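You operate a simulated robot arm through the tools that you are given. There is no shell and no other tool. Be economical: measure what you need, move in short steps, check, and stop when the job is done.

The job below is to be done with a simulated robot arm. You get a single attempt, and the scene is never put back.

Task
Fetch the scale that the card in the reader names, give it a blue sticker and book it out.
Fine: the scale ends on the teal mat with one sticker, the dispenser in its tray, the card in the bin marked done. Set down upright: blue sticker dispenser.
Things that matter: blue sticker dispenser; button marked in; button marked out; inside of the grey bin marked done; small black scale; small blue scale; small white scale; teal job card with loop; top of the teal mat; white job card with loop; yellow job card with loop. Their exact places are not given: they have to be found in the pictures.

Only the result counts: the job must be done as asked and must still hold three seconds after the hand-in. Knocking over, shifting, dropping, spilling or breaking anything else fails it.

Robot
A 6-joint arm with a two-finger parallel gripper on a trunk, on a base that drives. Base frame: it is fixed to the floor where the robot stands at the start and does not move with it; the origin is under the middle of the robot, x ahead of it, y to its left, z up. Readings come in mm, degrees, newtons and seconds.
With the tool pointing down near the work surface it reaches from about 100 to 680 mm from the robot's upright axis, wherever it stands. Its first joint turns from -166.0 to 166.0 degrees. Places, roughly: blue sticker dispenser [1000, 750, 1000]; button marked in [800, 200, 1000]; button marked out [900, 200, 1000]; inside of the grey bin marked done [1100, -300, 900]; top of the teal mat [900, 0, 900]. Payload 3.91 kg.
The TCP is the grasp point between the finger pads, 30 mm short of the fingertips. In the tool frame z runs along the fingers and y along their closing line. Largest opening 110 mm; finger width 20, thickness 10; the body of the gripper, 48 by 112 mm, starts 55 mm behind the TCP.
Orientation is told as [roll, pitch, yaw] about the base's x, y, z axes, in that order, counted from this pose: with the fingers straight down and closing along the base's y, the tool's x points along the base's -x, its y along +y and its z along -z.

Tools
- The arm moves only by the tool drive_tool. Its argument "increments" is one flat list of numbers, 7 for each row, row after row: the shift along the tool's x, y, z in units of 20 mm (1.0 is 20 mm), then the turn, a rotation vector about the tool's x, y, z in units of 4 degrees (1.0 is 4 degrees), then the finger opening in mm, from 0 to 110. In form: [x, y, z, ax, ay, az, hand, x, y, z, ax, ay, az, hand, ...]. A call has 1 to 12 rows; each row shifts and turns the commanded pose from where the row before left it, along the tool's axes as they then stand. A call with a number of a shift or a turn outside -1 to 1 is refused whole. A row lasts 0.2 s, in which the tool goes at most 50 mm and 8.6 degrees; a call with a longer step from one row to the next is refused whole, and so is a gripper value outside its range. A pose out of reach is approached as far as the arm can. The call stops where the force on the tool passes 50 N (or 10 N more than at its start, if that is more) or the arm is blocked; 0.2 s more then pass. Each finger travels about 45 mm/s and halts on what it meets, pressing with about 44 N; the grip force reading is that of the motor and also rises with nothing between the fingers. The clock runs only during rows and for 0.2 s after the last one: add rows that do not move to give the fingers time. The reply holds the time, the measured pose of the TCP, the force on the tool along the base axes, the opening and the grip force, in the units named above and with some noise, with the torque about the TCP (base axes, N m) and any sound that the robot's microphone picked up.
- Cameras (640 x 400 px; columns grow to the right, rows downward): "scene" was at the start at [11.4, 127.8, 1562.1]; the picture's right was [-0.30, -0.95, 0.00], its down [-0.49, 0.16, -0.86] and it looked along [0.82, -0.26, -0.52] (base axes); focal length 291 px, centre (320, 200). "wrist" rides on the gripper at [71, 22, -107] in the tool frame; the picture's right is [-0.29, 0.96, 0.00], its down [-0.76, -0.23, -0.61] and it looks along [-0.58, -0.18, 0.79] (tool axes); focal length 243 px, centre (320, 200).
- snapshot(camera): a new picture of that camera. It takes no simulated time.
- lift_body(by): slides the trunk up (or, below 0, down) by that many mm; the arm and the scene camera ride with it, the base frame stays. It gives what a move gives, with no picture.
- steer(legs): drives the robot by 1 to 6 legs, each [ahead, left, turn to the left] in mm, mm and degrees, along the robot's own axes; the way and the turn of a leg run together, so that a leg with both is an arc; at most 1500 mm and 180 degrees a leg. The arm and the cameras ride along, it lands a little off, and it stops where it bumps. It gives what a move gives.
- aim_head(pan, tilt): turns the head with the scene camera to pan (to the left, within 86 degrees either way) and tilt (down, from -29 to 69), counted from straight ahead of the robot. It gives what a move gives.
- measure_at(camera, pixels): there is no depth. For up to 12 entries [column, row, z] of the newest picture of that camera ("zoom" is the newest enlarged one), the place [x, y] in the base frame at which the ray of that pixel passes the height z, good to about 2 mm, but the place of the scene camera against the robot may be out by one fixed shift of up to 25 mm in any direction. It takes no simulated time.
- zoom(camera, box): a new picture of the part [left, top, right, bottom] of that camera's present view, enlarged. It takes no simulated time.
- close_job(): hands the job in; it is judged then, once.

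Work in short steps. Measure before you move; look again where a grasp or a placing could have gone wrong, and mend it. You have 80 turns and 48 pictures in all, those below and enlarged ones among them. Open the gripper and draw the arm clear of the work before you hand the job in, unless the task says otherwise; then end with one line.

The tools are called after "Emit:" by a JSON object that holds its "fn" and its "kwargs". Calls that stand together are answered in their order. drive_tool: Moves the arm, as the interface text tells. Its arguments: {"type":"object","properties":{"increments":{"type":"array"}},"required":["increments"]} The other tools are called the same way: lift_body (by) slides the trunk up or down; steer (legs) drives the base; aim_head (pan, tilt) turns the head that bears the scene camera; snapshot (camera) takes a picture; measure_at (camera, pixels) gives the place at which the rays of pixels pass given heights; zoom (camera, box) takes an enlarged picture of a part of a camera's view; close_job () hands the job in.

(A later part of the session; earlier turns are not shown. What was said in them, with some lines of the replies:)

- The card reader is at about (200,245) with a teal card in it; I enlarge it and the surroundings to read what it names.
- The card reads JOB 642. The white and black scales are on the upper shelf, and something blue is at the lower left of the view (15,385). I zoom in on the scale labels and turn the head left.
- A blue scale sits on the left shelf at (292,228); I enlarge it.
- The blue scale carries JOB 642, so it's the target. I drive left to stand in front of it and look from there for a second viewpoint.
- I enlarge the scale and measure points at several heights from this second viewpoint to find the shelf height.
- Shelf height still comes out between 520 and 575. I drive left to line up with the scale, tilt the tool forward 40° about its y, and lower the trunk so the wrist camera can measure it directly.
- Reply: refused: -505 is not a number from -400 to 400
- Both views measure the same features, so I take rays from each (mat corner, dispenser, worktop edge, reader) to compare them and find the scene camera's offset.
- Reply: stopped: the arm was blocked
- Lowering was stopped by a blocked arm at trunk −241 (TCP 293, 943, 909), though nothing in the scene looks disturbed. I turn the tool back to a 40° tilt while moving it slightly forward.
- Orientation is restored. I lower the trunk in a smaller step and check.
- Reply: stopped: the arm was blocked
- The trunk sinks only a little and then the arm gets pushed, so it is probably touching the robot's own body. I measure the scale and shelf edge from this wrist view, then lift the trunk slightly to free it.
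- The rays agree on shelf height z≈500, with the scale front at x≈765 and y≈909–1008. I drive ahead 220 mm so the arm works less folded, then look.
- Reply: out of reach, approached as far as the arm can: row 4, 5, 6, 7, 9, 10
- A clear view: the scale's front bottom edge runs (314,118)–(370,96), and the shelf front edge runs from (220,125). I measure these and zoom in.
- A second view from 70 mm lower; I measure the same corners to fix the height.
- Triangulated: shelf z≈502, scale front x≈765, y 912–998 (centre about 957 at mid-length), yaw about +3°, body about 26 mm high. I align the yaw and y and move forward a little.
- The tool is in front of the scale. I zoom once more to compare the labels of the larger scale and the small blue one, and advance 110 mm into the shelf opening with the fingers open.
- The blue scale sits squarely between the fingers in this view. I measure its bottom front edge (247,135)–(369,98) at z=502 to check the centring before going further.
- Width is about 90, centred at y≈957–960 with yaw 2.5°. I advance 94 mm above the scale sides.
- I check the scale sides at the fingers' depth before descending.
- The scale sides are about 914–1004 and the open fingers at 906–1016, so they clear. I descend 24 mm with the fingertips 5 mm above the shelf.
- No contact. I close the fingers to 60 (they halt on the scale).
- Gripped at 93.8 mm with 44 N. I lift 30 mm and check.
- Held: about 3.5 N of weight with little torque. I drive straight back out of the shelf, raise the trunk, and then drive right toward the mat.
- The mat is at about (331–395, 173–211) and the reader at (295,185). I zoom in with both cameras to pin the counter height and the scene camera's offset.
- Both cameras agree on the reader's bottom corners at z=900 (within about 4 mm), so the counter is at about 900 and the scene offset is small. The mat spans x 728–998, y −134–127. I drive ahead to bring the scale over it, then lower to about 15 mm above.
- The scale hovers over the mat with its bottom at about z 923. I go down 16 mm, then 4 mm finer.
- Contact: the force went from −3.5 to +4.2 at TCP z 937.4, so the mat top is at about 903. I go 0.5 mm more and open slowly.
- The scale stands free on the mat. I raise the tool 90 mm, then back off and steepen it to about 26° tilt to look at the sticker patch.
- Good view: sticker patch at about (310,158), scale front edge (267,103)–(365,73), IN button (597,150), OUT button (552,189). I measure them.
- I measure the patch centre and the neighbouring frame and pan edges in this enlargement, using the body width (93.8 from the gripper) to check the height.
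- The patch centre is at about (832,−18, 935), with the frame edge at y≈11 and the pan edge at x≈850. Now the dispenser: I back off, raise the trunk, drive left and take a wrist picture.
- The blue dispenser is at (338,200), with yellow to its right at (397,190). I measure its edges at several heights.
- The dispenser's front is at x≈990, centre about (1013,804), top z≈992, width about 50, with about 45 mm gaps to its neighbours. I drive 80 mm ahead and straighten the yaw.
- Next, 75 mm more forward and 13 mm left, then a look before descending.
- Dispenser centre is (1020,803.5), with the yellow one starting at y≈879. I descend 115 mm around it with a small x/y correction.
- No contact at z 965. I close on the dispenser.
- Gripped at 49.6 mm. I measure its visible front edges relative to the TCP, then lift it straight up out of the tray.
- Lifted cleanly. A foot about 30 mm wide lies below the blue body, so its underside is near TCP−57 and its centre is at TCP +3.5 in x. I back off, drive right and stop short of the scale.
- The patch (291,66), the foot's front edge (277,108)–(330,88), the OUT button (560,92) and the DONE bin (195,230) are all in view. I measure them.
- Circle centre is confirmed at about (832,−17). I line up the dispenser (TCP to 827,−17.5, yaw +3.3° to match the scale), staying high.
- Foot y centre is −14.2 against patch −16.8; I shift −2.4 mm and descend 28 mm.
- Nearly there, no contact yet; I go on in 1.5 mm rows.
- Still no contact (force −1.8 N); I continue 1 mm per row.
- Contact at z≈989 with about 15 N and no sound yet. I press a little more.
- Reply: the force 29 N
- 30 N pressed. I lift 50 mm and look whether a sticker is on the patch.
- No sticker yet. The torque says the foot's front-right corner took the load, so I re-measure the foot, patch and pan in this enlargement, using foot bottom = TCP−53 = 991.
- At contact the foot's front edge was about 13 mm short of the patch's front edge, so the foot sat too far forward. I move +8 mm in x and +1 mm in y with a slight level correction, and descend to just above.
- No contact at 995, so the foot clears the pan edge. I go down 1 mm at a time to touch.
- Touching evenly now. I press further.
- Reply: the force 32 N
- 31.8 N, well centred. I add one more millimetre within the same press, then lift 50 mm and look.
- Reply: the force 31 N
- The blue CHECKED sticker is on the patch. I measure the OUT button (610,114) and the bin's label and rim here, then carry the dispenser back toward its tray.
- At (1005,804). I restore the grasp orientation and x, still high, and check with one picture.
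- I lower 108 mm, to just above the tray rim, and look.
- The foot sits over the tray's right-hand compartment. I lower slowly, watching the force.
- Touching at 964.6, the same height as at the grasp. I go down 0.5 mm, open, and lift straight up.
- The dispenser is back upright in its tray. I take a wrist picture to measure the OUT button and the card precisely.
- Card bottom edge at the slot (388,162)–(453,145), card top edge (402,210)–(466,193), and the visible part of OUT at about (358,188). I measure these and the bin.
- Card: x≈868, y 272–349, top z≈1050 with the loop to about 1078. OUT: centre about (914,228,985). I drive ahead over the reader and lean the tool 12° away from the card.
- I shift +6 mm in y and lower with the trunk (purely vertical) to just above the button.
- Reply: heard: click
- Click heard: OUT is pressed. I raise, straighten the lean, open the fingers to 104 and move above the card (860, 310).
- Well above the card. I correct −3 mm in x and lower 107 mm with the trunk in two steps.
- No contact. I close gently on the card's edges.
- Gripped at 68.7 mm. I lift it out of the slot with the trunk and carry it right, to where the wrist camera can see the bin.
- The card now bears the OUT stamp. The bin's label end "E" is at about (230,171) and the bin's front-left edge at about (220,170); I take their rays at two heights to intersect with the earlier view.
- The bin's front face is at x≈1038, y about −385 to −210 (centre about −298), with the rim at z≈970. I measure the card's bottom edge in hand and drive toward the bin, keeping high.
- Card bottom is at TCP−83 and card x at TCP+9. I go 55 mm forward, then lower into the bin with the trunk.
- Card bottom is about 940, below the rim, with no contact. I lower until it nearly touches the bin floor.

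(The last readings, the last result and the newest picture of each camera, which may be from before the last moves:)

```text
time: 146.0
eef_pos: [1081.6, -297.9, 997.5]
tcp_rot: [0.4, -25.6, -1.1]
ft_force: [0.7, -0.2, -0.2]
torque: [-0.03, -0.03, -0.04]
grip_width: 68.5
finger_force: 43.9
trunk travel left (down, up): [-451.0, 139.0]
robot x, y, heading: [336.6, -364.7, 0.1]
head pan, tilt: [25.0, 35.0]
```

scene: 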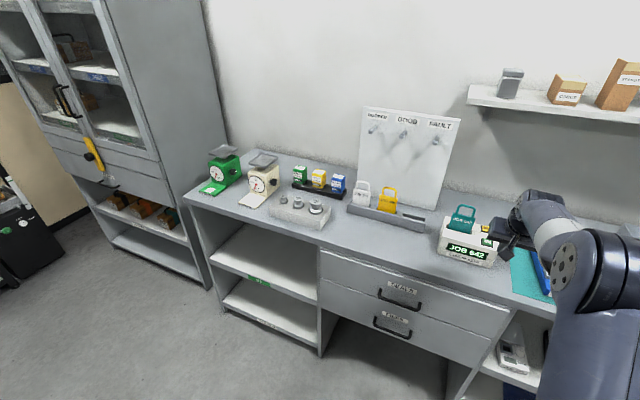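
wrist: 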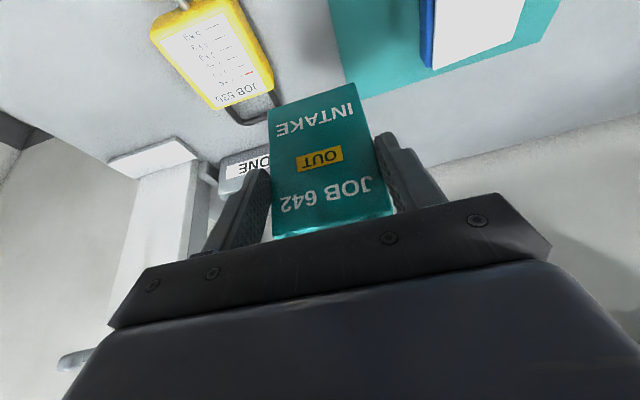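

Card bottom is at about 914. I open the fingers.

Emit:
{"fn": "drive_tool", "kwargs": {"increments": [0, 0, 0, 0, 0, 0, 75, 0, 0, 0, 0, 0, 0, 85, 0, 0, 0, 0, 0, 0, 95, 0, 0, 0, 0, 0, 0, 95, 0, 0, 0, 0, 0, 0, 95]}}

Emit:
{"fn": "lift_body", "kwargs": {"by": 130}}

Emit:
{"fn": "steer", "kwargs": {"legs": [[-350, 0, 0]]}}

```text
time: 147.2
eef_pos: [1081.4, -298.3, 996.0]
tcp_rot: [0.5, -25.6, -1.2]
ft_force: [-0.7, -0.1, -0.7]
torque: [0.0, -0.01, 0.01]
grip_width: 94.7
finger_force: 0.2
trunk travel left (down, up): [-451.0, 139.0]
robot x, y, heading: [338.7, -362.7, 0.1]
head pan, tilt: [25.0, 35.0]
```

```text
time: 148.8
eef_pos: [1083.4, -297.5, 1126.1]
tcp_rot: [0.4, -25.6, -1.1]
ft_force: [0.1, -0.3, 0.1]
torque: [0.02, -0.03, 0.03]
grip_width: 95.0
finger_force: 0.0
trunk travel left (down, up): [-581.0, 9.0]
robot x, y, heading: [334.6, -367.5, -0.2]
head pan, tilt: [25.0, 35.0]
```

```text
time: 151.1
eef_pos: [737.0, -295.3, 1126.9]
tcp_rot: [0.4, -25.7, -0.8]
ft_force: [-0.7, 0.0, 0.1]
torque: [-0.02, 0.0, 0.0]
grip_width: 94.8
finger_force: 0.1
trunk travel left (down, up): [-581.0, 9.0]
robot x, y, heading: [-7.0, -363.8, 0.4]
head pan, tilt: [25.0, 35.0]
```

The gripper is empty and the arm is clear. The scale has its sticker on the mat, the dispenser is in its tray, OUT is pressed and the card has been released in the bin. I hand in.

Emit:
{"fn": "close_job", "kwargs": {}}

```text
The job is handed in.
```

I handed the job in with every step done, but I had no pictures left to check how the card settled in the done bin. The small blue scale (JOB 642) is on the teal mat with one blue sticker, and the dispenser stands upright in its tray. I pressed OUT and heard it click; the card showed the OUT stamp before I released it inside the bin.
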